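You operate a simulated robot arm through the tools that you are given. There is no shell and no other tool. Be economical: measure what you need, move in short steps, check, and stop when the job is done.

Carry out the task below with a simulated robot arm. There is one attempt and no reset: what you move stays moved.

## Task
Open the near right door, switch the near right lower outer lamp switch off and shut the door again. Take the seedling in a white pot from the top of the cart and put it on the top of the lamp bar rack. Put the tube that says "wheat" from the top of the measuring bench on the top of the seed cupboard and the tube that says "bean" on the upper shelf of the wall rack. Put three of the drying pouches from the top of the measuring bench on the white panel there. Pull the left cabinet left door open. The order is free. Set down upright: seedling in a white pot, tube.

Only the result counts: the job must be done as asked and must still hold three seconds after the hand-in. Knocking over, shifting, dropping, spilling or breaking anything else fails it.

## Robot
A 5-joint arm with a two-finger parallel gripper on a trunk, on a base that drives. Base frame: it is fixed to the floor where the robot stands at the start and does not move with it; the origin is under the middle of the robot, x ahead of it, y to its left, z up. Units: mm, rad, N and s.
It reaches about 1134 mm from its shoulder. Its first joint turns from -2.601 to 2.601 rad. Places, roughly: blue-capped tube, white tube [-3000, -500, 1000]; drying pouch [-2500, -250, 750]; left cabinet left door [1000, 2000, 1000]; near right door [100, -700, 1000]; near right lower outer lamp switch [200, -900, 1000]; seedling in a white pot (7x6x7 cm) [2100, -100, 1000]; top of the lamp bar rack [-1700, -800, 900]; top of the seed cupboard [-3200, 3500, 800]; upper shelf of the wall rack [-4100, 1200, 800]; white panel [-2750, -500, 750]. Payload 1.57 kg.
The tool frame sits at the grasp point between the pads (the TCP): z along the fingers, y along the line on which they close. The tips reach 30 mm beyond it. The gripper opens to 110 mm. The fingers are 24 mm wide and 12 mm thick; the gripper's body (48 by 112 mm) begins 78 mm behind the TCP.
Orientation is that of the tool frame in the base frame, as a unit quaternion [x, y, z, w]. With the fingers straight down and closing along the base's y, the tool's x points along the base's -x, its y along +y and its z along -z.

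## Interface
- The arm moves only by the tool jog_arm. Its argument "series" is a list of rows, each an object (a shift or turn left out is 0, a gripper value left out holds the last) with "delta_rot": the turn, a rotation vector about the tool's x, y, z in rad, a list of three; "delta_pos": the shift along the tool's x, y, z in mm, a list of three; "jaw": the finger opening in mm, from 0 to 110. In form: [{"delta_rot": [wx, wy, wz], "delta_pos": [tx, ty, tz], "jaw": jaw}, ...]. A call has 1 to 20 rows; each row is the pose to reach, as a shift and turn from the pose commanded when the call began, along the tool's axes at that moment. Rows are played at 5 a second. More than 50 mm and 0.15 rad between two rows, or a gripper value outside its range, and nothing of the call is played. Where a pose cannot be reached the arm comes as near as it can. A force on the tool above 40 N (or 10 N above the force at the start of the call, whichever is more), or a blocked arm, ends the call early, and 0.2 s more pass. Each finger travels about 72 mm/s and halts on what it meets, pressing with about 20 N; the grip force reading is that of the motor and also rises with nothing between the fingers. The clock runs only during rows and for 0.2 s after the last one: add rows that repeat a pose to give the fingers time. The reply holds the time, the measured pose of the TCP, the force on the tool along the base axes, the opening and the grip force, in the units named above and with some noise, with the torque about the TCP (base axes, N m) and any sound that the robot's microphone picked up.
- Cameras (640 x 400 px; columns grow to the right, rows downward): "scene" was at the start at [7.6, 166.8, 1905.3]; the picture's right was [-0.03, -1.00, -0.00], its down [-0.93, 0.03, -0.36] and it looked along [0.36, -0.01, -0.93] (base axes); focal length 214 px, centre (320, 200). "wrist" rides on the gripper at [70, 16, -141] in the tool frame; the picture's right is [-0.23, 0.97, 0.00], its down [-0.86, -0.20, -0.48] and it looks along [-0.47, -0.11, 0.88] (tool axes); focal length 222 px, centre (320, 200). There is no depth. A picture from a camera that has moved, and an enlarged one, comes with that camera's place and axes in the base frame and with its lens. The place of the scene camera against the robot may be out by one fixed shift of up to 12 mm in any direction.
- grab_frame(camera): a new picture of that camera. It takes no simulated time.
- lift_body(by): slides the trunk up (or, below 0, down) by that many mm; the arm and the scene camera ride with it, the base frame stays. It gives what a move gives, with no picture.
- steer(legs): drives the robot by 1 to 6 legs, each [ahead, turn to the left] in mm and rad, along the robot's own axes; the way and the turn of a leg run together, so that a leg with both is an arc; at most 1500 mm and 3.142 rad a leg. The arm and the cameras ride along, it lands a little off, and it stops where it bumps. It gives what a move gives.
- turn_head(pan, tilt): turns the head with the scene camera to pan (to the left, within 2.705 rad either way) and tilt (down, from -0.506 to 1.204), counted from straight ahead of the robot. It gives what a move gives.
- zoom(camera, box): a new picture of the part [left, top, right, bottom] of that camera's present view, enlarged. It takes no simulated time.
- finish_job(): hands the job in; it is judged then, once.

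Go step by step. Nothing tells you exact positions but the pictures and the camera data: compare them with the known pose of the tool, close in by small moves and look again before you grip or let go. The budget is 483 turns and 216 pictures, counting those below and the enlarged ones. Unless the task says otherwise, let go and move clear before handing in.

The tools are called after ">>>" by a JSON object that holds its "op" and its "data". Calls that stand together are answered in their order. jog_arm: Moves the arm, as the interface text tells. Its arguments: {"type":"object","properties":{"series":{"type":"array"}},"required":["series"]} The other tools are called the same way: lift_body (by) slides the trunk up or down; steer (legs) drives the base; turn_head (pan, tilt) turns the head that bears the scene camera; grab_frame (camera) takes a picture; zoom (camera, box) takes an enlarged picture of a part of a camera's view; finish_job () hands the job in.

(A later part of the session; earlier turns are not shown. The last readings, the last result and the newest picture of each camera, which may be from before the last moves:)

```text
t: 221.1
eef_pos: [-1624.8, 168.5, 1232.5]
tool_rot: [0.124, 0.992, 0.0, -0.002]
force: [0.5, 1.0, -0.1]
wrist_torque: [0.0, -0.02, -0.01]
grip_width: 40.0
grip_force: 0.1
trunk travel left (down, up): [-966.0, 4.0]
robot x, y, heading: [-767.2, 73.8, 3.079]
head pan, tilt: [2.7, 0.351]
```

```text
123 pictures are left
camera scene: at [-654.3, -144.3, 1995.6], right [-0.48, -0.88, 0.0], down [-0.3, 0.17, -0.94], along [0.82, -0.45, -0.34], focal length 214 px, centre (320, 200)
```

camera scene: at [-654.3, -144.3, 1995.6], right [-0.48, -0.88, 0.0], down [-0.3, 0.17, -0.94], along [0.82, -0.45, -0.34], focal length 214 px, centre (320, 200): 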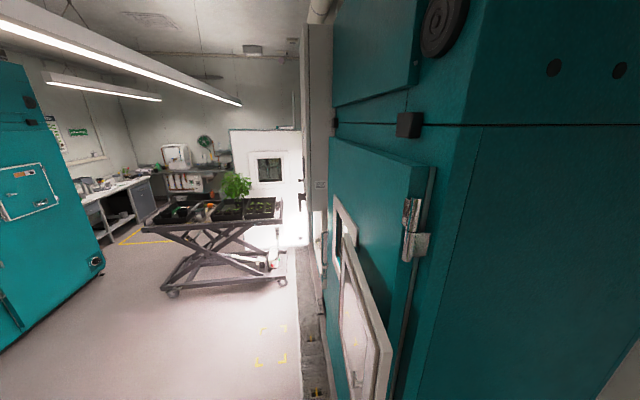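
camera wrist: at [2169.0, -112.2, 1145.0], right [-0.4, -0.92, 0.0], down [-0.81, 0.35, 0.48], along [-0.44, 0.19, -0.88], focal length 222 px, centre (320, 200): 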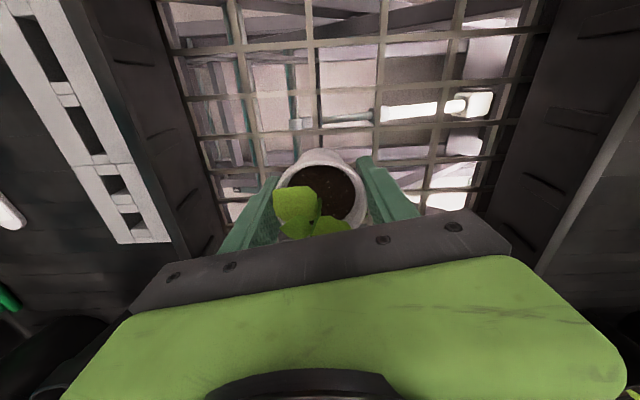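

I'll handle the measuring bench first and fetch the pot afterwards. Driving to stand in front of the bench.

>>> {"op": "steer", "data": {"legs": [[0, -0.14], [1450, 0], [370, 0], [0, 1.77]]}}

>>> {"op": "turn_head", "data": {"pan": -0.1, "tilt": 0.8}}

>>> {"op": "grab_frame", "data": {"camera": "scene"}}

>>> {"op": "grab_frame", "data": {"camera": "wrist"}}

```text
t: 235.1
eef_pos: [-2589.6, -386.3, 1233.8]
tool_rot: [-0.615, 0.789, 0.001, -0.004]
force: [-0.8, 1.2, 0.7]
wrist_torque: [-0.04, -0.07, 0.01]
grip_width: 40.0
grip_force: 0.1
trunk travel left (down, up): [-966.0, 4.0]
robot x, y, heading: [-2491.0, 472.7, -1.61]
head pan, tilt: [2.7, 0.351]
```

```text
t: 237.6
eef_pos: [-2586.6, -386.7, 1232.9]
tool_rot: [-0.615, 0.789, 0.0, -0.004]
force: [0.3, -0.4, 0.4]
wrist_torque: [0.02, 0.0, 0.03]
grip_width: 40.1
grip_force: 0.0
trunk travel left (down, up): [-966.0, 4.0]
robot x, y, heading: [-2490.4, 470.3, -1.603]
head pan, tilt: [-0.099, 0.799]
```

```text
122 pictures are left
camera scene: at [-2332.7, 429.0, 1956.0], right [-0.99, 0.13, 0.0], down [0.1, 0.71, -0.7], along [-0.09, -0.69, -0.72], focal length 214 px, centre (320, 200)
```

scene: 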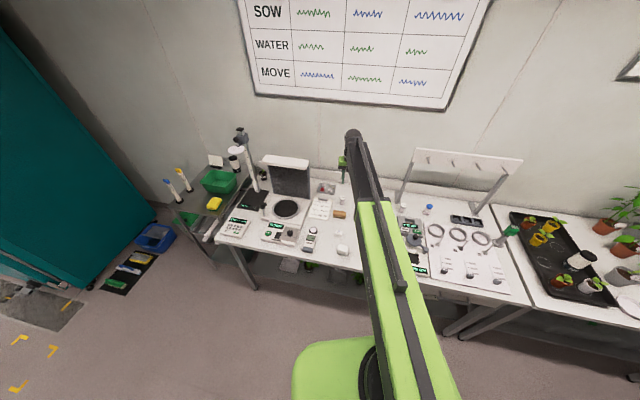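

```text
121 pictures are left
camera wrist: at [-2617.8, -449.5, 1375.1], right [-0.89, 0.46, 0.01], down [0.41, 0.78, 0.47], along [0.21, 0.42, -0.88], focal length 222 px, centre (320, 200)
```

wrist: 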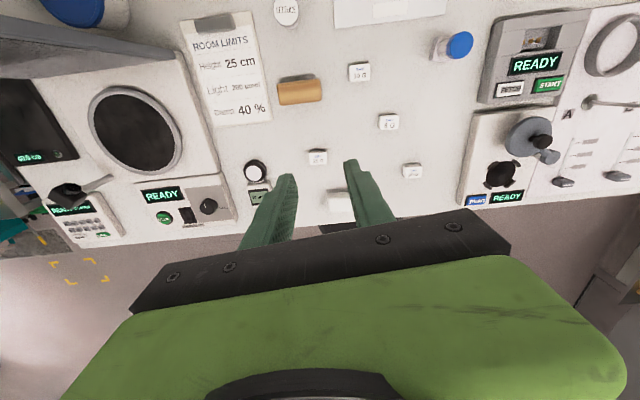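

>>> {"op": "zoom", "data": {"camera": "wrist", "box": [240, 0, 480, 220]}}

>>> {"op": "zoom", "data": {"camera": "scene", "box": [290, 165, 370, 265]}}

```text
1.82 times, centred on (360, 110) of wrist
camera zoom: at [-2617.8, -449.5, 1375.1], right [-0.89, 0.46, 0.01], down [0.41, 0.78, 0.47], along [0.21, 0.42, -0.88], focal length 404 px, centre (247, 364)
```

zoom: 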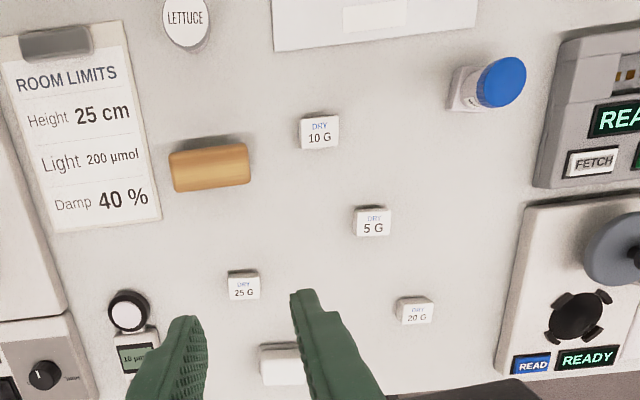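

```text
4.00 times, centred on (330, 215) of scene
camera zoom: at [-2332.7, 429.0, 1956.0], right [-0.99, 0.13, 0.0], down [0.1, 0.71, -0.7], along [-0.09, -0.69, -0.72], focal length 858 px, centre (280, 140)
```

zoom: 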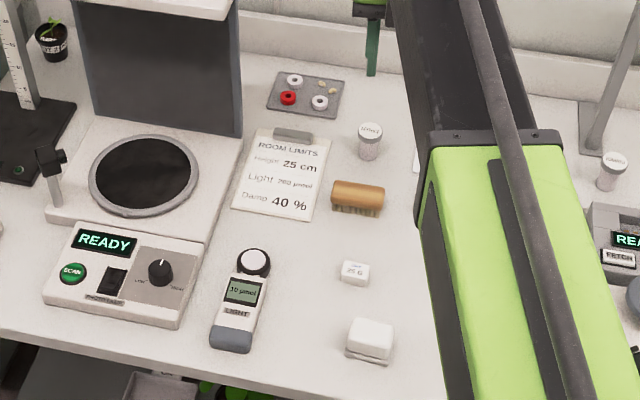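

Four pouches lie on the bench: 10G, 5G, 25G and 20G. The white panel is behind them, so I'll square up to the bench and view the panel.

>>> {"op": "steer", "data": {"legs": [[0, -0.35], [60, 0]]}}

>>> {"op": "turn_head", "data": {"pan": 0.2, "tilt": 0.8}}

>>> {"op": "zoom", "data": {"camera": "scene", "box": [220, 100, 460, 260]}}

>>> {"op": "grab_frame", "data": {"camera": "wrist"}}

```text
t: 239.6
eef_pos: [-2907.3, -353.5, 1230.1]
tool_rot: [-0.463, 0.886, 0.003, -0.002]
force: [0.4, 0.1, -0.1]
wrist_torque: [0.06, 0.01, 0.01]
grip_width: 39.8
grip_force: 0.0
trunk travel left (down, up): [-966.0, 4.0]
robot x, y, heading: [-2517.9, 419.2, -1.962]
head pan, tilt: [-0.099, 0.799]
```

```text
t: 240.4
eef_pos: [-2906.8, -353.2, 1234.6]
tool_rot: [-0.464, 0.886, 0.002, -0.003]
force: [-0.2, 0.2, 0.1]
wrist_torque: [0.0, -0.02, 0.01]
grip_width: 39.9
grip_force: 0.0
trunk travel left (down, up): [-966.0, 4.0]
robot x, y, heading: [-2516.5, 414.8, -1.96]
head pan, tilt: [0.201, 0.799]
```

```text
2.50 times, centred on (340, 180) of scene
camera zoom: at [-2360.3, 314.2, 1956.0], right [-0.98, 0.19, 0.0], down [0.13, 0.7, -0.7], along [-0.13, -0.68, -0.72], focal length 536 px, centre (270, 250)
```

zoom: 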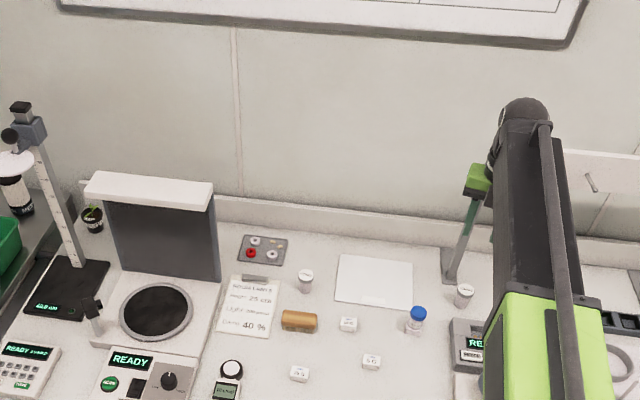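

```text
117 pictures are left
camera wrist: at [-2957.8, -400.2, 1375.1], right [-0.67, 0.74, 0.01], down [0.66, 0.59, 0.47], along [0.35, 0.32, -0.88], focal length 222 px, centre (320, 200)
```

wrist: 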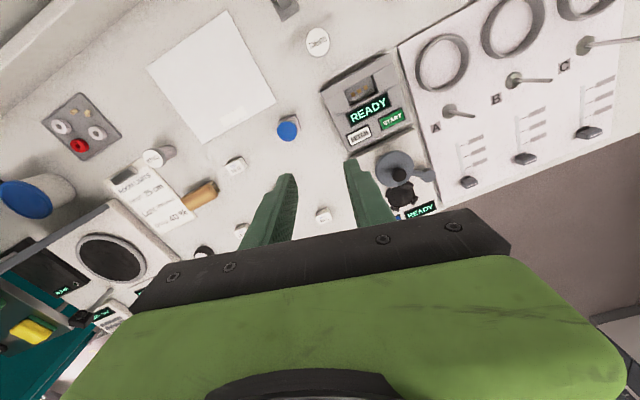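

>>> {"op": "steer", "data": {"legs": [[85, 0]]}}

>>> {"op": "grab_frame", "data": {"camera": "wrist"}}

```text
t: 241.5
eef_pos: [-2938.1, -433.1, 1232.6]
tool_rot: [-0.463, 0.886, 0.003, -0.004]
force: [0.4, -0.1, -0.3]
wrist_torque: [0.04, -0.01, 0.0]
grip_width: 40.0
grip_force: 0.0
trunk travel left (down, up): [-966.0, 4.0]
robot x, y, heading: [-2550.0, 340.1, -1.962]
head pan, tilt: [0.201, 0.799]
```

```text
116 pictures are left
camera wrist: at [-2989.1, -481.1, 1373.7], right [-0.67, 0.74, 0.01], down [0.65, 0.59, 0.47], along [0.35, 0.32, -0.88], focal length 222 px, centre (320, 200)
```

wrist: 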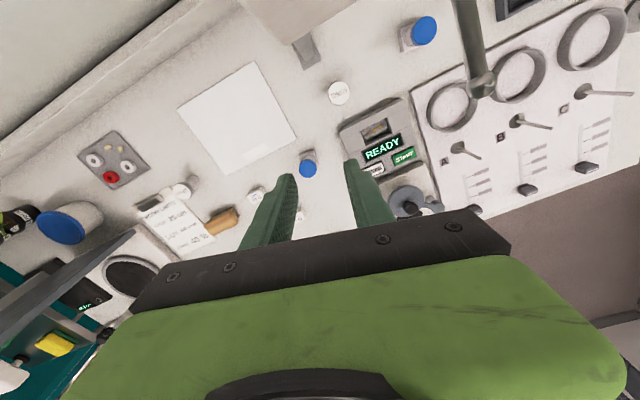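

>>> {"op": "jog_arm", "data": {"series": [{"delta_pos": [-10, -24, 0], "delta_rot": [0, 0, -0.0227], "jaw": 80}, {"delta_pos": [-20, -48, 0], "delta_rot": [0, 0, -0.0453]}, {"delta_pos": [-42, -81, 0], "delta_rot": [0, 0, -0.0906]}, {"delta_pos": [-66, -112, 0], "delta_rot": [0, 0, -0.136]}, {"delta_pos": [-90, -140, 0], "delta_rot": [0, 0, -0.181]}, {"delta_pos": [-116, -168, 0], "delta_rot": [0, 0, -0.2265]}, {"delta_pos": [-143, -193, 0], "delta_rot": [0, 0, -0.272]}]}}

>>> {"op": "lift_body", "data": {"by": -220}}

>>> {"op": "grab_frame", "data": {"camera": "wrist"}}

```text
t: 243.1
eef_pos: [-2697.4, -423.5, 1234.5]
tool_rot: [-0.58, 0.814, 0.003, -0.003]
force: [-0.5, 0.2, 0.5]
wrist_torque: [0.03, 0.04, -0.01]
grip_width: 79.9
grip_force: 0.1
trunk travel left (down, up): [-966.0, 4.0]
robot x, y, heading: [-2547.3, 342.4, -1.962]
head pan, tilt: [0.201, 0.799]
```

```text
t: 245.4
eef_pos: [-2698.1, -425.0, 1012.6]
tool_rot: [-0.58, 0.814, 0.003, -0.003]
force: [0.9, 0.5, -0.7]
wrist_torque: [0.02, -0.01, 0.02]
grip_width: 80.0
grip_force: 0.1
trunk travel left (down, up): [-746.0, 224.0]
robot x, y, heading: [-2551.3, 341.4, -1.959]
head pan, tilt: [0.201, 0.799]
```

```text
115 pictures are left
camera wrist: at [-2733.7, -484.7, 1155.1], right [-0.85, 0.53, 0.01], down [0.47, 0.74, 0.47], along [0.25, 0.41, -0.88], focal length 222 px, centre (320, 200)
```

wrist: 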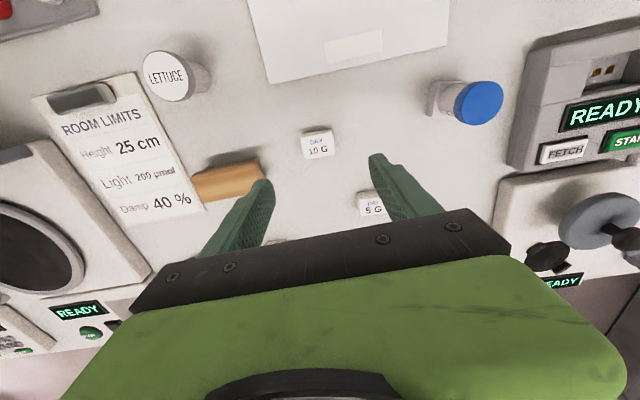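

>>> {"op": "lift_body", "data": {"by": -108}}

>>> {"op": "zoom", "data": {"camera": "wrist", "box": [220, 120, 420, 245]}}

```text
t: 246.8
eef_pos: [-2697.8, -423.6, 905.1]
tool_rot: [-0.58, 0.814, 0.003, -0.003]
force: [-1.1, 0.0, 0.4]
wrist_torque: [0.01, 0.0, -0.03]
grip_width: 80.1
grip_force: 0.1
trunk travel left (down, up): [-638.0, 332.0]
robot x, y, heading: [-2547.4, 336.7, -1.959]
head pan, tilt: [0.201, 0.799]
```

```text
3.20 times, centred on (320, 182) of wrist
camera zoom: at [-2733.7, -484.7, 1047.1], right [-0.85, 0.53, 0.01], down [0.47, 0.74, 0.47], along [0.25, 0.41, -0.88], focal length 711 px, centre (320, 256)
```

zoom: 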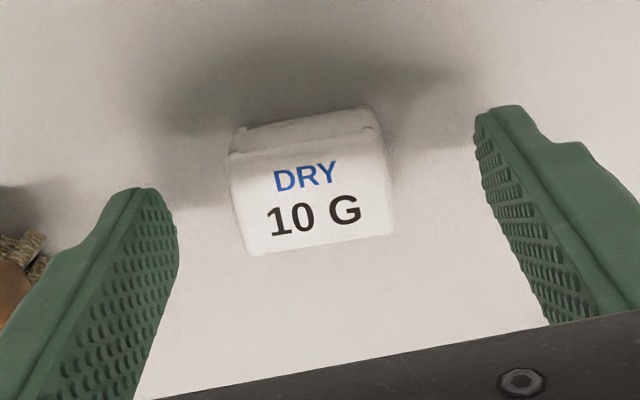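

>>> {"op": "lift_body", "data": {"by": -10}}

>>> {"op": "jog_arm", "data": {"series": [{"jaw": 60}, {"jaw": 40}, {"jaw": 20}, {"jaw": 0}, {"jaw": 0}]}}

>>> {"op": "lift_body", "data": {"by": 60}}

>>> {"op": "grab_frame", "data": {"camera": "wrist"}}

```text
t: 247.4
eef_pos: [-2696.1, -424.0, 895.1]
tool_rot: [-0.58, 0.814, 0.003, -0.003]
force: [-0.6, -0.6, 0.2]
wrist_torque: [-0.01, 0.02, 0.01]
grip_width: 79.9
grip_force: 0.2
trunk travel left (down, up): [-628.0, 342.0]
robot x, y, heading: [-2547.1, 335.7, -1.961]
head pan, tilt: [0.201, 0.799]
```

```text
t: 248.6
eef_pos: [-2697.7, -425.5, 895.1]
tool_rot: [-0.58, 0.815, 0.003, -0.004]
force: [-0.6, -0.6, 0.1]
wrist_torque: [-0.01, -0.02, -0.02]
grip_width: 40.7
grip_force: 19.3
trunk travel left (down, up): [-628.0, 342.0]
robot x, y, heading: [-2549.3, 337.4, -1.964]
head pan, tilt: [0.201, 0.799]
```

```text
t: 249.6
eef_pos: [-2697.4, -424.1, 955.5]
tool_rot: [-0.58, 0.815, 0.003, -0.004]
force: [0.6, -0.4, -0.4]
wrist_torque: [-0.03, 0.02, 0.0]
grip_width: 40.4
grip_force: 20.4
trunk travel left (down, up): [-688.0, 282.0]
robot x, y, heading: [-2548.1, 340.7, -1.964]
head pan, tilt: [0.201, 0.799]
```

```text
113 pictures are left
camera wrist: at [-2733.7, -484.8, 1096.9], right [-0.85, 0.53, 0.01], down [0.47, 0.74, 0.47], along [0.25, 0.41, -0.88], focal length 222 px, centre (320, 200)
```

wrist: 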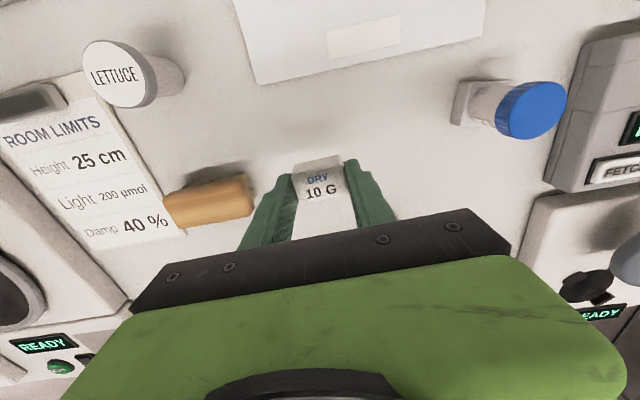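

>>> {"op": "jog_arm", "data": {"series": [{"delta_pos": [45, 0, 0]}, {"delta_pos": [90, 0, 0]}, {"delta_pos": [135, 0, 0]}, {"delta_pos": [135, 0, 0]}]}}

>>> {"op": "lift_body", "data": {"by": -45}}

>>> {"op": "grab_frame", "data": {"camera": "wrist"}}

>>> {"op": "zoom", "data": {"camera": "scene", "box": [300, 150, 440, 240]}}

```text
t: 250.6
eef_pos: [-2743.3, -550.2, 955.2]
tool_rot: [-0.579, 0.815, 0.002, -0.004]
force: [-0.7, 0.1, -0.1]
wrist_torque: [0.0, 0.01, 0.0]
grip_width: 40.6
grip_force: 19.7
trunk travel left (down, up): [-688.0, 282.0]
robot x, y, heading: [-2548.7, 336.0, -1.959]
head pan, tilt: [0.201, 0.799]
```

```text
t: 251.5
eef_pos: [-2742.9, -549.1, 909.8]
tool_rot: [-0.58, 0.815, 0.003, -0.004]
force: [-0.9, -0.2, -0.6]
wrist_torque: [0.0, 0.0, 0.0]
grip_width: 40.4
grip_force: 19.4
trunk travel left (down, up): [-643.0, 327.0]
robot x, y, heading: [-2549.3, 334.2, -1.963]
head pan, tilt: [0.201, 0.799]
```

```text
112 pictures are left
camera wrist: at [-2779.1, -610.2, 1052.0], right [-0.85, 0.53, 0.01], down [0.47, 0.74, 0.47], along [0.25, 0.4, -0.88], focal length 222 px, centre (320, 200)
```

wrist: 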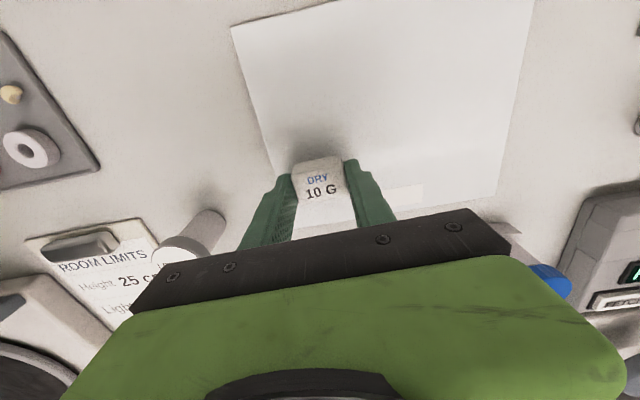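

```text
4.44 times, centred on (370, 195) of scene
camera zoom: at [-2392.2, 236.0, 1633.0], right [-0.98, 0.19, 0.0], down [0.13, 0.7, -0.7], along [-0.13, -0.69, -0.72], focal length 953 px, centre (98, 222)
```

zoom: 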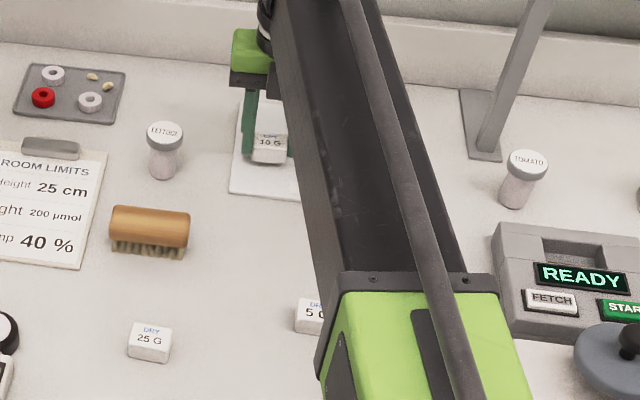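

>>> {"op": "jog_arm", "data": {"series": [{"delta_pos": [0, 12, 0], "delta_rot": [0, 0, 0.015]}, {"delta_pos": [0, 12, 0], "delta_rot": [0, 0, 0.015]}]}}

>>> {"op": "lift_body", "data": {"by": -12}}

>>> {"op": "jog_arm", "data": {"series": [{"jaw": 50}, {"jaw": 60}, {"jaw": 70}, {"jaw": 70}]}}

>>> {"op": "lift_body", "data": {"by": 130}}

>>> {"op": "grab_frame", "data": {"camera": "wrist"}}

```text
t: 252.1
eef_pos: [-2754.1, -546.5, 909.3]
tool_rot: [-0.574, 0.819, 0.004, -0.004]
force: [0.1, -0.8, -0.8]
wrist_torque: [0.01, 0.01, 0.01]
grip_width: 40.8
grip_force: 20.1
trunk travel left (down, up): [-643.0, 327.0]
robot x, y, heading: [-2547.0, 341.7, -1.962]
head pan, tilt: [0.201, 0.799]
```

```text
t: 252.7
eef_pos: [-2754.3, -547.0, 899.4]
tool_rot: [-0.573, 0.819, 0.003, -0.004]
force: [-1.0, -5.0, 15.0]
wrist_torque: [-0.16, -0.02, 0.04]
grip_width: 40.5
grip_force: 19.8
trunk travel left (down, up): [-631.0, 339.0]
robot x, y, heading: [-2547.3, 339.1, -1.962]
head pan, tilt: [0.201, 0.799]
```

```text
t: 253.7
eef_pos: [-2753.6, -546.2, 898.5]
tool_rot: [-0.574, 0.819, 0.003, -0.004]
force: [0.4, 0.5, 0.2]
wrist_torque: [0.0, 0.03, 0.01]
grip_width: 69.9
grip_force: 0.0
trunk travel left (down, up): [-631.0, 339.0]
robot x, y, heading: [-2548.6, 339.7, -1.962]
head pan, tilt: [0.201, 0.799]
```

```text
t: 255.3
eef_pos: [-2754.4, -547.7, 1028.2]
tool_rot: [-0.573, 0.82, 0.003, -0.004]
force: [-0.9, -0.1, 0.9]
wrist_torque: [0.02, -0.04, 0.03]
grip_width: 69.9
grip_force: 0.1
trunk travel left (down, up): [-761.0, 209.0]
robot x, y, heading: [-2545.7, 341.2, -1.961]
head pan, tilt: [0.201, 0.799]
```

```text
110 pictures are left
camera wrist: at [-2791.4, -606.5, 1169.9], right [-0.84, 0.55, 0.01], down [0.48, 0.73, 0.47], along [0.25, 0.4, -0.88], focal length 222 px, centre (320, 200)
```

wrist: 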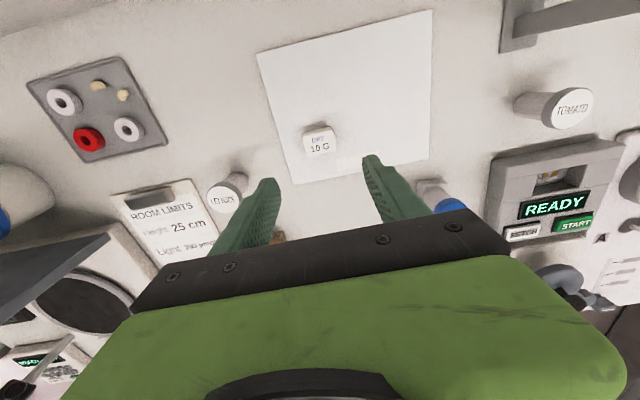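

>>> {"op": "steer", "data": {"legs": [[-130, 0]]}}

>>> {"op": "jog_arm", "data": {"series": [{"delta_pos": [-35, 18, 0], "delta_rot": [0, 0, 0.027], "jaw": 80}, {"delta_pos": [-70, 36, 0], "delta_rot": [0, 0, 0.054]}, {"delta_pos": [-105, 53, 0], "delta_rot": [0, 0, 0.08]}]}}

>>> {"op": "grab_frame", "data": {"camera": "wrist"}}

```text
t: 256.6
eef_pos: [-2709.1, -428.1, 1029.6]
tool_rot: [-0.572, 0.82, 0.003, -0.004]
force: [-0.2, 1.1, -0.2]
wrist_torque: [-0.07, 0.01, -0.02]
grip_width: 69.8
grip_force: 0.0
trunk travel left (down, up): [-761.0, 209.0]
robot x, y, heading: [-2502.0, 458.8, -1.96]
head pan, tilt: [0.201, 0.799]
```

```text
t: 257.4
eef_pos: [-2722.9, -310.1, 1027.8]
tool_rot: [-0.538, 0.843, 0.002, -0.004]
force: [-0.5, -0.3, -1.0]
wrist_torque: [0.01, 0.0, 0.01]
grip_width: 80.0
grip_force: 0.0
trunk travel left (down, up): [-761.0, 209.0]
robot x, y, heading: [-2501.5, 456.2, -1.96]
head pan, tilt: [0.201, 0.799]
```

```text
109 pictures are left
camera wrist: at [-2765.2, -366.6, 1170.4], right [-0.79, 0.62, 0.01], down [0.54, 0.69, 0.47], along [0.29, 0.38, -0.88], focal length 222 px, centre (320, 200)
```

wrist: 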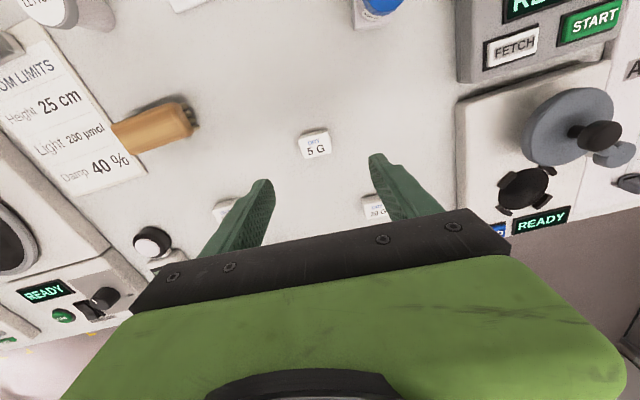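

>>> {"op": "jog_arm", "data": {"series": [{"delta_pos": [-3, -7, 0], "delta_rot": [0, 0, -0.01]}, {"delta_pos": [-3, -7, 0], "delta_rot": [0, 0, -0.01]}]}}

>>> {"op": "lift_body", "data": {"by": -132}}

>>> {"op": "jog_arm", "data": {"series": [{"jaw": 60}, {"jaw": 40}, {"jaw": 20}, {"jaw": 0}, {"jaw": 0}]}}

>>> {"op": "lift_body", "data": {"by": 90}}

>>> {"op": "grab_frame", "data": {"camera": "wrist"}}

```text
t: 258.0
eef_pos: [-2716.0, -311.0, 1027.7]
tool_rot: [-0.542, 0.84, 0.003, -0.004]
force: [-0.3, 0.6, 0.2]
wrist_torque: [0.02, -0.02, -0.01]
grip_width: 80.0
grip_force: 0.0
trunk travel left (down, up): [-761.0, 209.0]
robot x, y, heading: [-2499.6, 461.1, -1.963]
head pan, tilt: [0.201, 0.799]
```

```text
t: 259.6
eef_pos: [-2714.7, -312.3, 896.8]
tool_rot: [-0.543, 0.84, 0.002, -0.004]
force: [1.1, -0.3, -0.5]
wrist_torque: [0.01, 0.01, 0.0]
grip_width: 79.9
grip_force: 0.0
trunk travel left (down, up): [-629.0, 341.0]
robot x, y, heading: [-2501.9, 460.1, -1.965]
head pan, tilt: [0.201, 0.799]
```

```text
t: 260.8
eef_pos: [-2714.8, -311.9, 895.5]
tool_rot: [-0.544, 0.839, 0.002, -0.004]
force: [0.7, 0.2, 0.4]
wrist_torque: [0.0, -0.04, 0.02]
grip_width: 40.4
grip_force: 20.0
trunk travel left (down, up): [-629.0, 341.0]
robot x, y, heading: [-2503.5, 460.2, -1.957]
head pan, tilt: [0.201, 0.799]
```

```text
t: 262.0
eef_pos: [-2715.3, -311.8, 985.5]
tool_rot: [-0.543, 0.84, 0.002, -0.004]
force: [-0.4, 0.0, 0.8]
wrist_torque: [-0.01, 0.0, -0.02]
grip_width: 40.6
grip_force: 20.1
trunk travel left (down, up): [-719.0, 251.0]
robot x, y, heading: [-2499.2, 457.9, -1.96]
head pan, tilt: [0.201, 0.799]
```

```text
108 pictures are left
camera wrist: at [-2756.9, -368.3, 1128.0], right [-0.79, 0.61, 0.01], down [0.54, 0.7, 0.47], along [0.28, 0.38, -0.88], focal length 222 px, centre (320, 200)
```

wrist: 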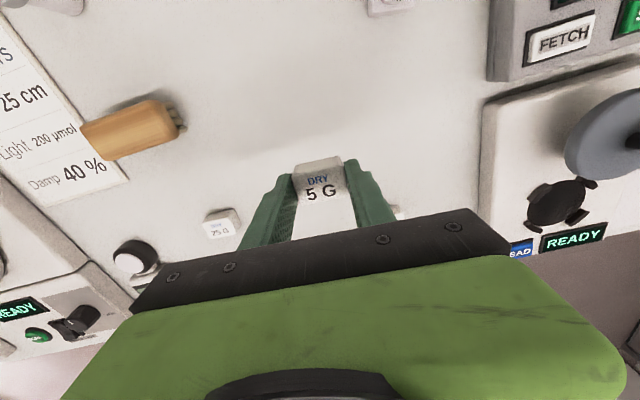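

>>> {"op": "steer", "data": {"legs": [[130, 0]]}}

```text
t: 263.3
eef_pos: [-2768.3, -430.7, 985.9]
tool_rot: [-0.541, 0.841, 0.003, -0.003]
force: [-0.9, -0.7, -0.2]
wrist_torque: [-0.02, 0.01, -0.01]
grip_width: 40.8
grip_force: 20.3
trunk travel left (down, up): [-719.0, 251.0]
robot x, y, heading: [-2547.1, 340.2, -1.965]
head pan, tilt: [0.201, 0.799]
```

>>> {"op": "lift_body", "data": {"by": 60}}

>>> {"op": "jog_arm", "data": {"series": [{"delta_pos": [35, 17, 0], "delta_rot": [0, 0, 0.021]}, {"delta_pos": [70, 34, 0], "delta_rot": [0, 0, 0.042]}, {"delta_pos": [105, 51, 0], "delta_rot": [0, 0, 0.063]}, {"delta_pos": [105, 51, 0], "delta_rot": [0, 0, 0.063]}]}}

>>> {"op": "grab_frame", "data": {"camera": "wrist"}}

```text
t: 264.3
eef_pos: [-2767.7, -429.4, 1046.7]
tool_rot: [-0.541, 0.841, 0.003, -0.004]
force: [-0.5, -0.4, 0.1]
wrist_torque: [0.0, 0.03, 0.01]
grip_width: 40.5
grip_force: 19.8
trunk travel left (down, up): [-779.0, 191.0]
robot x, y, heading: [-2546.8, 335.8, -1.962]
head pan, tilt: [0.201, 0.799]
```

```text
t: 265.3
eef_pos: [-2860.6, -502.1, 1046.4]
tool_rot: [-0.514, 0.858, 0.003, -0.004]
force: [-0.4, 0.1, 0.1]
wrist_torque: [-0.01, 0.0, -0.03]
grip_width: 40.8
grip_force: 19.9
trunk travel left (down, up): [-779.0, 191.0]
robot x, y, heading: [-2544.6, 336.9, -1.962]
head pan, tilt: [0.201, 0.799]
```

```text
107 pictures are left
camera wrist: at [-2904.1, -555.0, 1188.3], right [-0.75, 0.66, 0.01], down [0.58, 0.66, 0.47], along [0.31, 0.36, -0.88], focal length 222 px, centre (320, 200)
```

wrist: 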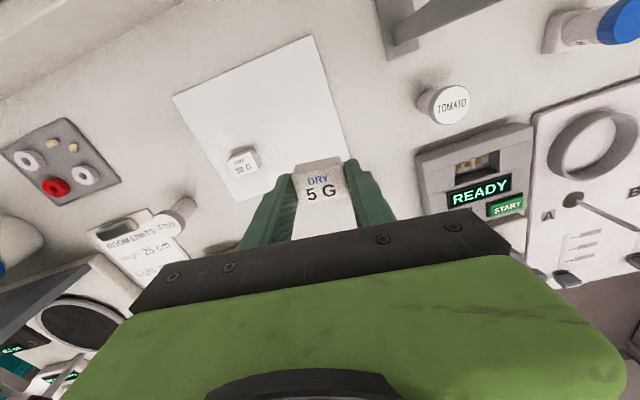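

>>> {"op": "jog_arm", "data": {"series": [{"delta_pos": [4, -12, 0], "delta_rot": [0, 0, -0.015]}, {"delta_pos": [4, -12, 0], "delta_rot": [0, 0, -0.015]}]}}

>>> {"op": "lift_body", "data": {"by": -147}}

>>> {"op": "jog_arm", "data": {"series": [{"jaw": 50}, {"jaw": 60}, {"jaw": 64}, {"jaw": 64}]}}

>>> {"op": "lift_body", "data": {"by": 130}}

>>> {"op": "grab_frame", "data": {"camera": "wrist"}}

```text
t: 265.9
eef_pos: [-2850.2, -511.8, 1045.2]
tool_rot: [-0.522, 0.853, 0.002, -0.004]
force: [0.3, 0.7, -0.7]
wrist_torque: [-0.01, 0.04, 0.0]
grip_width: 40.4
grip_force: 19.4
trunk travel left (down, up): [-779.0, 191.0]
robot x, y, heading: [-2547.1, 337.8, -1.963]
head pan, tilt: [0.201, 0.799]
```

```text
t: 267.6
eef_pos: [-2850.7, -510.8, 900.2]
tool_rot: [-0.521, 0.854, 0.001, -0.005]
force: [-0.5, -2.5, 13.9]
wrist_torque: [-0.11, -0.05, 0.0]
grip_width: 40.5
grip_force: 19.4
trunk travel left (down, up): [-632.0, 338.0]
robot x, y, heading: [-2544.6, 336.1, -1.963]
head pan, tilt: [0.201, 0.799]
```

```text
t: 268.6
eef_pos: [-2849.8, -511.2, 898.8]
tool_rot: [-0.521, 0.853, 0.003, -0.004]
force: [0.2, 0.6, 0.2]
wrist_torque: [-0.01, -0.03, 0.01]
grip_width: 64.0
grip_force: 0.0
trunk travel left (down, up): [-632.0, 338.0]
robot x, y, heading: [-2548.2, 341.6, -1.962]
head pan, tilt: [0.201, 0.799]
```

```text
t: 270.2
eef_pos: [-2849.8, -512.4, 1029.5]
tool_rot: [-0.522, 0.853, 0.003, -0.004]
force: [0.2, -0.2, 0.7]
wrist_torque: [0.0, -0.02, 0.01]
grip_width: 63.8
grip_force: 0.1
trunk travel left (down, up): [-762.0, 208.0]
robot x, y, heading: [-2551.2, 338.0, -1.961]
head pan, tilt: [0.201, 0.799]
```

```text
106 pictures are left
camera wrist: at [-2894.3, -565.5, 1171.0], right [-0.76, 0.65, 0.01], down [0.57, 0.67, 0.47], along [0.3, 0.37, -0.88], focal length 222 px, centre (320, 200)
```

wrist: 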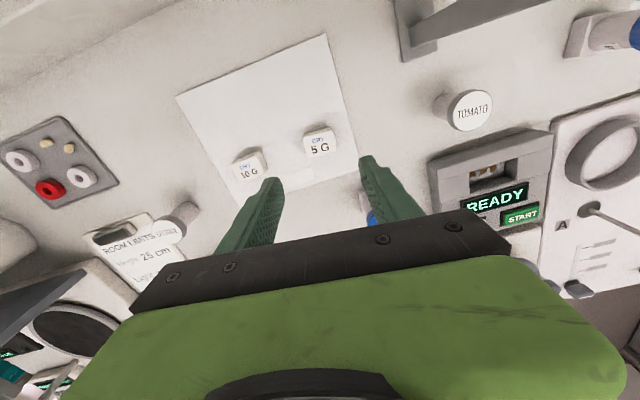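

>>> {"op": "steer", "data": {"legs": [[-170, 0]]}}

>>> {"op": "jog_arm", "data": {"series": [{"delta_pos": [-18, -32, 0], "delta_rot": [0, 0, -0.0404], "jaw": 80}, {"delta_pos": [-37, -63, 0], "delta_rot": [0, 0, -0.0808]}, {"delta_pos": [-57, -92, 0], "delta_rot": [0, 0, -0.121]}, {"delta_pos": [-78, -120, 0], "delta_rot": [0, 0, -0.162]}, {"delta_pos": [-100, -146, 0], "delta_rot": [0, 0, -0.202]}, {"delta_pos": [-124, -170, 0], "delta_rot": [0, 0, -0.242]}, {"delta_pos": [-148, -193, 0], "delta_rot": [0, 0, -0.283]}]}}

>>> {"op": "grab_frame", "data": {"camera": "wrist"}}

```text
t: 271.7
eef_pos: [-2778.3, -352.5, 1030.5]
tool_rot: [-0.523, 0.852, 0.003, -0.004]
force: [1.0, 0.3, 0.1]
wrist_torque: [-0.02, -0.02, -0.02]
grip_width: 64.1
grip_force: 0.1
trunk travel left (down, up): [-762.0, 208.0]
robot x, y, heading: [-2482.1, 501.5, -1.949]
head pan, tilt: [0.201, 0.799]
```

```text
t: 273.3
eef_pos: [-2538.0, -309.6, 1028.4]
tool_rot: [-0.638, 0.77, 0.002, -0.004]
force: [-0.8, -0.2, 0.2]
wrist_torque: [0.03, 0.02, -0.01]
grip_width: 79.8
grip_force: 0.1
out of reach, approached as far as the arm can: row 4, 5
trunk travel left (down, up): [-762.0, 208.0]
robot x, y, heading: [-2481.5, 498.4, -1.954]
head pan, tilt: [0.201, 0.799]
```

```text
105 pictures are left
camera wrist: at [-2564.2, -374.4, 1171.0], right [-0.91, 0.4, 0.01], down [0.36, 0.8, 0.48], along [0.18, 0.44, -0.88], focal length 222 px, centre (320, 200)
```

wrist: 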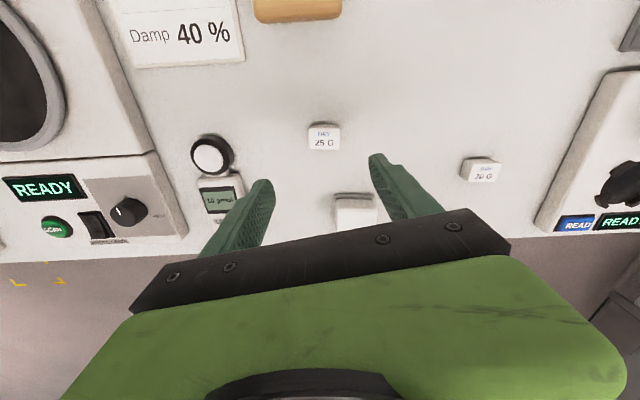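

>>> {"op": "jog_arm", "data": {"series": [{"delta_pos": [4, 6, 0], "delta_rot": [0, 0, 0.008]}, {"delta_pos": [4, 6, 0], "delta_rot": [0, 0, 0.008]}]}}

>>> {"op": "lift_body", "data": {"by": -132}}

>>> {"op": "jog_arm", "data": {"series": [{"jaw": 60}, {"jaw": 40}, {"jaw": 20}, {"jaw": 0}, {"jaw": 0}]}}

>>> {"op": "lift_body", "data": {"by": 150}}

>>> {"op": "steer", "data": {"legs": [[170, 0]]}}

```text
t: 273.9
eef_pos: [-2544.7, -313.4, 1029.0]
tool_rot: [-0.636, 0.772, 0.004, -0.004]
force: [0.3, -0.1, 0.5]
wrist_torque: [-0.04, 0.01, 0.01]
grip_width: 79.7
grip_force: 0.1
trunk travel left (down, up): [-762.0, 208.0]
robot x, y, heading: [-2481.2, 501.4, -1.956]
head pan, tilt: [0.201, 0.799]
```

```text
t: 275.5
eef_pos: [-2545.1, -312.4, 898.0]
tool_rot: [-0.635, 0.772, 0.003, -0.003]
force: [-0.5, 1.1, -0.3]
wrist_torque: [0.02, 0.0, -0.01]
grip_width: 79.8
grip_force: 0.2
trunk travel left (down, up): [-630.0, 340.0]
robot x, y, heading: [-2483.2, 498.2, -1.958]
head pan, tilt: [0.201, 0.799]
```

```text
t: 276.7
eef_pos: [-2544.0, -312.1, 897.3]
tool_rot: [-0.635, 0.772, 0.003, -0.004]
force: [0.5, -0.2, 1.2]
wrist_torque: [0.01, -0.02, -0.04]
grip_width: 40.4
grip_force: 20.5
trunk travel left (down, up): [-630.0, 340.0]
robot x, y, heading: [-2482.1, 498.6, -1.954]
head pan, tilt: [0.201, 0.799]
```

```text
t: 278.4
eef_pos: [-2545.3, -312.6, 1047.5]
tool_rot: [-0.635, 0.772, 0.003, -0.004]
force: [0.3, 0.4, -0.2]
wrist_torque: [0.02, -0.02, 0.03]
grip_width: 40.5
grip_force: 20.0
trunk travel left (down, up): [-780.0, 190.0]
robot x, y, heading: [-2479.8, 499.2, -1.958]
head pan, tilt: [0.201, 0.799]
```

```text
t: 279.8
eef_pos: [-2610.1, -466.0, 1045.4]
tool_rot: [-0.633, 0.774, 0.004, -0.004]
force: [0.1, 0.3, -0.7]
wrist_torque: [0.0, 0.0, -0.02]
grip_width: 40.9
grip_force: 20.2
trunk travel left (down, up): [-780.0, 190.0]
robot x, y, heading: [-2544.8, 343.6, -1.956]
head pan, tilt: [0.201, 0.799]
```

>>> {"op": "jog_arm", "data": {"series": [{"delta_pos": [24, 22, 0], "delta_rot": [0, 0, 0.03]}, {"delta_pos": [48, 45, 0], "delta_rot": [0, 0, 0.06]}, {"delta_pos": [71, 69, 0], "delta_rot": [0, 0, 0.09]}, {"delta_pos": [93, 95, 0], "delta_rot": [0, 0, 0.12]}, {"delta_pos": [114, 122, 0], "delta_rot": [0, 0, 0.151]}, {"delta_pos": [134, 151, 0], "delta_rot": [0, 0, 0.181]}, {"delta_pos": [153, 181, 0], "delta_rot": [0, 0, 0.211]}, {"delta_pos": [153, 181, 0], "delta_rot": [0, 0, 0.211]}]}}

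>>> {"op": "grab_frame", "data": {"camera": "wrist"}}

```text
t: 281.6
eef_pos: [-2812.1, -561.5, 1046.8]
tool_rot: [-0.548, 0.836, 0.003, -0.004]
force: [-0.4, 0.3, 0.4]
wrist_torque: [0.01, -0.01, 0.05]
grip_width: 40.4
grip_force: 20.6
out of reach, approached as far as the arm can: row 7, 8
trunk travel left (down, up): [-780.0, 190.0]
robot x, y, heading: [-2542.5, 349.9, -1.957]
head pan, tilt: [0.201, 0.799]
```

```text
104 pictures are left
camera wrist: at [-2853.0, -618.0, 1189.0], right [-0.8, 0.6, 0.01], down [0.53, 0.7, 0.47], along [0.28, 0.38, -0.88], focal length 222 px, centre (320, 200)
```

wrist: 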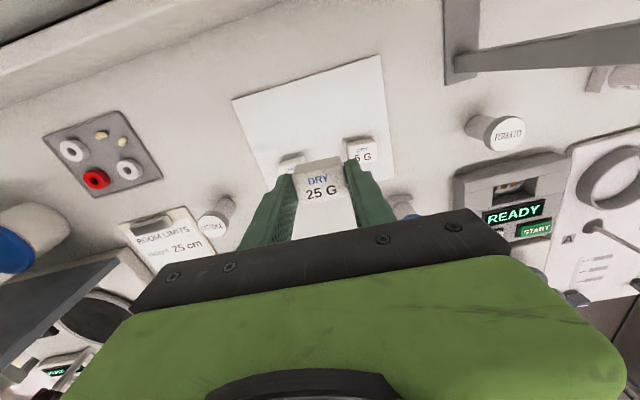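

>>> {"op": "steer", "data": {"legs": [[28, 0]]}}

>>> {"op": "lift_body", "data": {"by": -90}}

>>> {"op": "grab_frame", "data": {"camera": "wrist"}}

```text
t: 282.5
eef_pos: [-2823.3, -589.9, 1046.0]
tool_rot: [-0.549, 0.836, 0.002, -0.004]
force: [1.2, 0.3, -0.8]
wrist_torque: [0.02, -0.01, -0.01]
grip_width: 40.5
grip_force: 19.5
trunk travel left (down, up): [-780.0, 190.0]
robot x, y, heading: [-2554.0, 320.5, -1.957]
head pan, tilt: [0.201, 0.799]
```

```text
t: 283.7
eef_pos: [-2822.6, -588.0, 956.9]
tool_rot: [-0.548, 0.836, 0.002, -0.005]
force: [-0.5, -0.1, 0.6]
wrist_torque: [-0.01, -0.02, 0.01]
grip_width: 40.4
grip_force: 20.5
trunk travel left (down, up): [-690.0, 280.0]
robot x, y, heading: [-2552.9, 320.9, -1.96]
head pan, tilt: [0.201, 0.799]
```

```text
103 pictures are left
camera wrist: at [-2863.5, -644.5, 1099.3], right [-0.8, 0.6, 0.01], down [0.53, 0.71, 0.47], along [0.28, 0.38, -0.88], focal length 222 px, centre (320, 200)
```

wrist: 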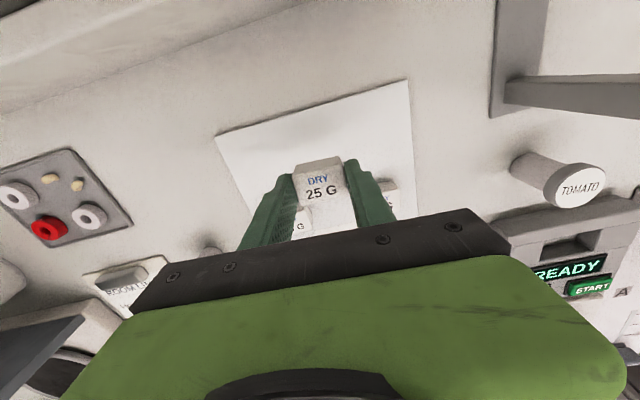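

>>> {"op": "lift_body", "data": {"by": -58}}

>>> {"op": "jog_arm", "data": {"series": [{"jaw": 50}, {"jaw": 60}, {"jaw": 60}, {"jaw": 60}]}}

>>> {"op": "lift_body", "data": {"by": 180}}

>>> {"op": "grab_frame", "data": {"camera": "wrist"}}

```text
t: 284.7
eef_pos: [-2822.9, -587.1, 899.6]
tool_rot: [-0.548, 0.837, 0.002, -0.005]
force: [-0.6, -3.3, 11.7]
wrist_torque: [-0.08, -0.07, -0.02]
grip_width: 40.6
grip_force: 20.0
trunk travel left (down, up): [-632.0, 338.0]
robot x, y, heading: [-2557.1, 320.0, -1.958]
head pan, tilt: [0.201, 0.799]
```

```text
t: 285.7
eef_pos: [-2822.3, -588.1, 899.0]
tool_rot: [-0.548, 0.836, 0.002, -0.004]
force: [-0.4, -0.2, 0.3]
wrist_torque: [0.04, 0.01, 0.0]
grip_width: 60.1
grip_force: 0.0
trunk travel left (down, up): [-632.0, 338.0]
robot x, y, heading: [-2557.3, 321.8, -1.956]
head pan, tilt: [0.201, 0.799]
```

```text
t: 287.7
eef_pos: [-2822.7, -588.2, 1079.5]
tool_rot: [-0.549, 0.836, 0.002, -0.005]
force: [-0.1, -0.1, 0.2]
wrist_torque: [-0.01, 0.0, -0.02]
grip_width: 60.2
grip_force: 0.1
trunk travel left (down, up): [-812.0, 158.0]
robot x, y, heading: [-2553.3, 320.3, -1.956]
head pan, tilt: [0.201, 0.799]
```

```text
102 pictures are left
camera wrist: at [-2863.5, -644.6, 1221.0], right [-0.8, 0.6, 0.01], down [0.53, 0.71, 0.47], along [0.28, 0.38, -0.88], focal length 222 px, centre (320, 200)
```

wrist: 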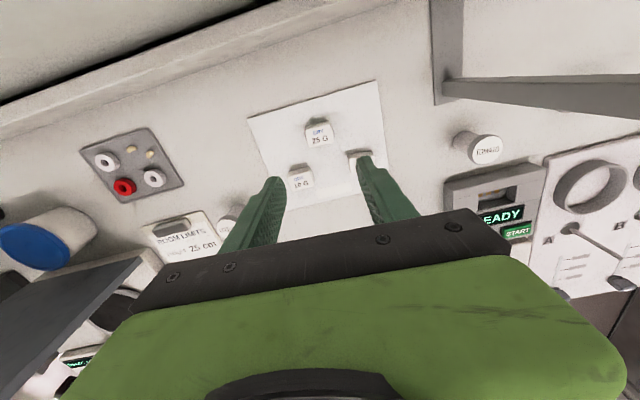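

All three pouches are on the panel. Next I'll back up and read the tube labels.

>>> {"op": "steer", "data": {"legs": [[-250, 0]]}}

>>> {"op": "turn_head", "data": {"pan": -0.1, "tilt": 0.6}}

>>> {"op": "grab_frame", "data": {"camera": "scene"}}

>>> {"op": "zoom", "data": {"camera": "scene", "box": [220, 170, 340, 250]}}

```text
t: 289.5
eef_pos: [-2725.3, -354.7, 1078.8]
tool_rot: [-0.55, 0.835, 0.002, -0.004]
force: [0.0, 0.6, 0.5]
wrist_torque: [-0.04, 0.0, 0.02]
grip_width: 60.0
grip_force: 0.1
trunk travel left (down, up): [-812.0, 158.0]
robot x, y, heading: [-2462.5, 555.5, -1.956]
head pan, tilt: [0.201, 0.799]
```

```text
t: 290.3
eef_pos: [-2725.6, -355.0, 1077.7]
tool_rot: [-0.55, 0.835, 0.002, -0.005]
force: [0.6, 0.0, 0.5]
wrist_torque: [0.0, 0.0, 0.04]
grip_width: 60.2
grip_force: 0.0
trunk travel left (down, up): [-812.0, 158.0]
robot x, y, heading: [-2461.8, 552.7, -1.958]
head pan, tilt: [-0.099, 0.6]
```

```text
101 pictures are left
camera scene: at [-2330.0, 451.3, 1818.8], right [-0.88, 0.47, 0.0], down [0.26, 0.5, -0.82], along [-0.38, -0.73, -0.57], focal length 214 px, centre (320, 200)
```

scene: 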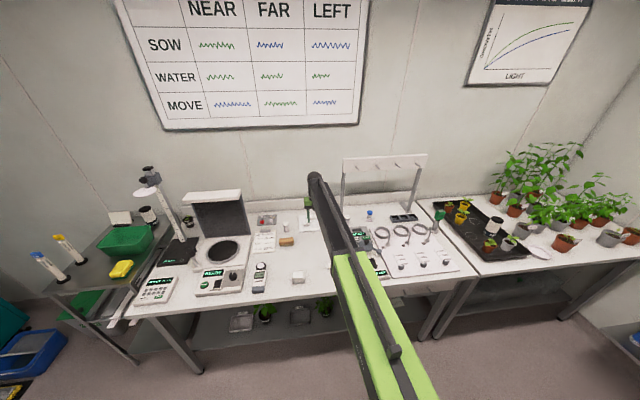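

```text
5.00 times, centred on (280, 210) of scene
camera zoom: at [-2330.0, 451.3, 1818.8], right [-0.88, 0.47, 0.0], down [0.26, 0.5, -0.82], along [-0.38, -0.73, -0.57], focal length 1072 px, centre (520, 150)
```

zoom: 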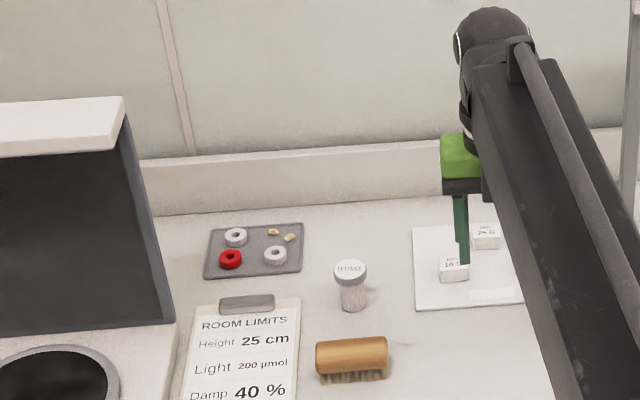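

>>> {"op": "steer", "data": {"legs": [[0, -0.5]]}}

>>> {"op": "turn_head", "data": {"pan": 0.3, "tilt": 0.6}}

>>> {"op": "zoom", "data": {"camera": "scene", "box": [250, 150, 410, 250]}}

```text
t: 292.2
eef_pos: [-3135.8, -111.1, 1081.4]
tool_rot: [-0.322, 0.947, 0.002, -0.004]
force: [-0.5, 0.0, 0.5]
wrist_torque: [-0.08, -0.03, 0.02]
grip_width: 60.0
grip_force: 0.0
trunk travel left (down, up): [-812.0, 158.0]
robot x, y, heading: [-2464.8, 559.2, -2.456]
head pan, tilt: [-0.099, 0.6]
```

```text
t: 293.0
eef_pos: [-3137.7, -111.2, 1079.6]
tool_rot: [-0.322, 0.947, 0.003, -0.003]
force: [0.4, 0.6, -0.3]
wrist_torque: [-0.02, 0.0, -0.02]
grip_width: 60.0
grip_force: 0.0
trunk travel left (down, up): [-812.0, 158.0]
robot x, y, heading: [-2462.4, 557.5, -2.457]
head pan, tilt: [0.3, 0.6]
```

```text
4.00 times, centred on (330, 200) of scene
camera zoom: at [-2374.7, 378.1, 1818.9], right [-0.83, 0.55, 0.0], down [0.31, 0.47, -0.83], along [-0.46, -0.69, -0.57], focal length 858 px, centre (280, 200)
```

zoom: 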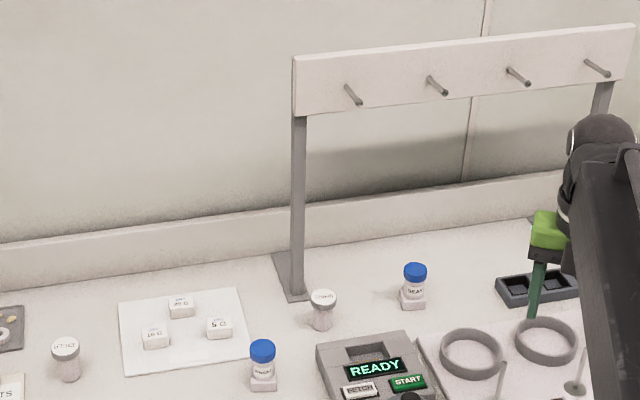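

>>> {"op": "zoom", "data": {"camera": "scene", "box": [306, 210, 366, 250]}}

```text
10.00 times, centred on (336, 230) of scene
camera zoom: at [-2374.7, 378.1, 1818.9], right [-0.83, 0.55, 0.0], down [0.31, 0.47, -0.83], along [-0.46, -0.69, -0.57], focal length 2145 px, centre (160, -100)
```

zoom: 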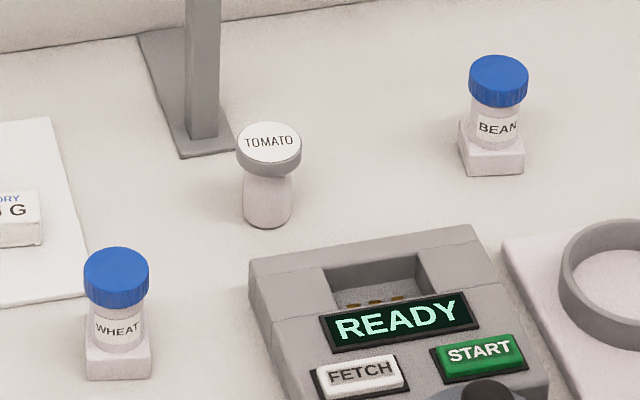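

WHEAT stands near (-2855,-394) and BEAN near (-3149,-393), both with blue caps. I'll pick WHEAT first from above.

>>> {"op": "steer", "data": {"legs": [[0, 0.5], [150, 0]]}}

```text
t: 295.8
eef_pos: [-2798.4, -492.3, 1077.3]
tool_rot: [-0.543, 0.84, 0.003, -0.004]
force: [-0.5, 0.2, -0.4]
wrist_torque: [0.05, -0.02, -0.01]
grip_width: 59.9
grip_force: 0.2
trunk travel left (down, up): [-812.0, 158.0]
robot x, y, heading: [-2521.6, 414.4, -1.979]
head pan, tilt: [0.3, 0.6]
```

>>> {"op": "jog_arm", "data": {"series": [{"delta_pos": [-22, 31, 0], "delta_rot": [0, 0, 0.039], "jaw": 80}, {"delta_pos": [-44, 62, 0], "delta_rot": [0, 0, 0.079]}, {"delta_pos": [-66, 92, 0], "delta_rot": [0, 0, 0.118]}, {"delta_pos": [-66, 92, 0], "delta_rot": [0, 0, 0.118]}]}}

>>> {"op": "grab_frame", "data": {"camera": "wrist"}}

```text
t: 296.8
eef_pos: [-2854.7, -392.8, 1079.5]
tool_rot: [-0.493, 0.87, 0.002, -0.005]
force: [-0.5, 0.0, -0.4]
wrist_torque: [0.02, 0.01, -0.02]
grip_width: 80.0
grip_force: 0.0
trunk travel left (down, up): [-812.0, 158.0]
robot x, y, heading: [-2521.6, 414.5, -1.971]
head pan, tilt: [0.3, 0.6]
```

```text
97 pictures are left
camera wrist: at [-2903.5, -443.2, 1221.3], right [-0.72, 0.7, 0.01], down [0.62, 0.63, 0.47], along [0.32, 0.34, -0.88], focal length 222 px, centre (320, 200)
```

wrist: 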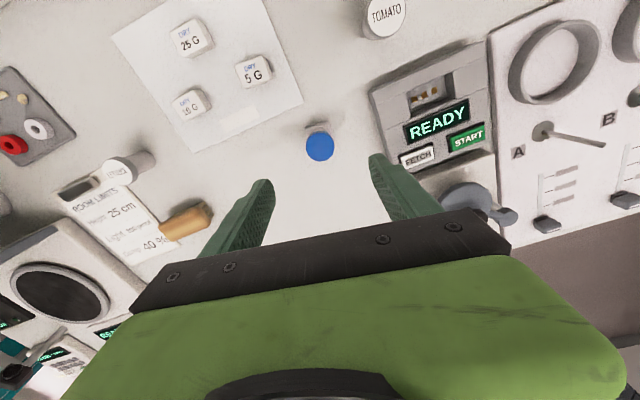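

>>> {"op": "lift_body", "data": {"by": -110}}

>>> {"op": "grab_frame", "data": {"camera": "wrist"}}

```text
t: 298.2
eef_pos: [-2855.4, -392.8, 968.2]
tool_rot: [-0.492, 0.87, 0.001, -0.005]
force: [-0.1, 0.8, 0.8]
wrist_torque: [0.0, 0.0, 0.01]
grip_width: 79.9
grip_force: 0.1
trunk travel left (down, up): [-702.0, 268.0]
robot x, y, heading: [-2520.4, 416.0, -1.973]
head pan, tilt: [0.3, 0.6]
```

```text
96 pictures are left
camera wrist: at [-2903.6, -443.3, 1111.4], right [-0.72, 0.7, 0.01], down [0.62, 0.63, 0.47], along [0.32, 0.34, -0.88], focal length 222 px, centre (320, 200)
```

wrist: 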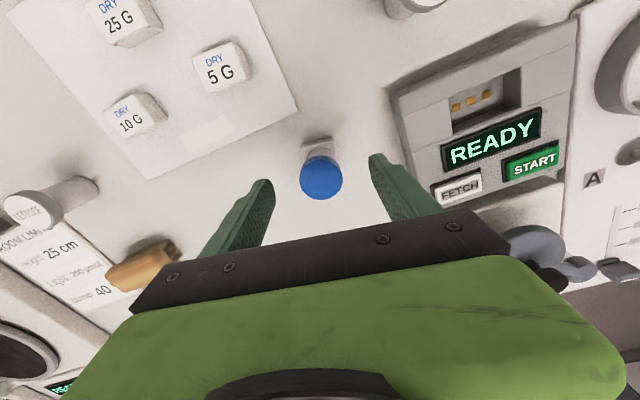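

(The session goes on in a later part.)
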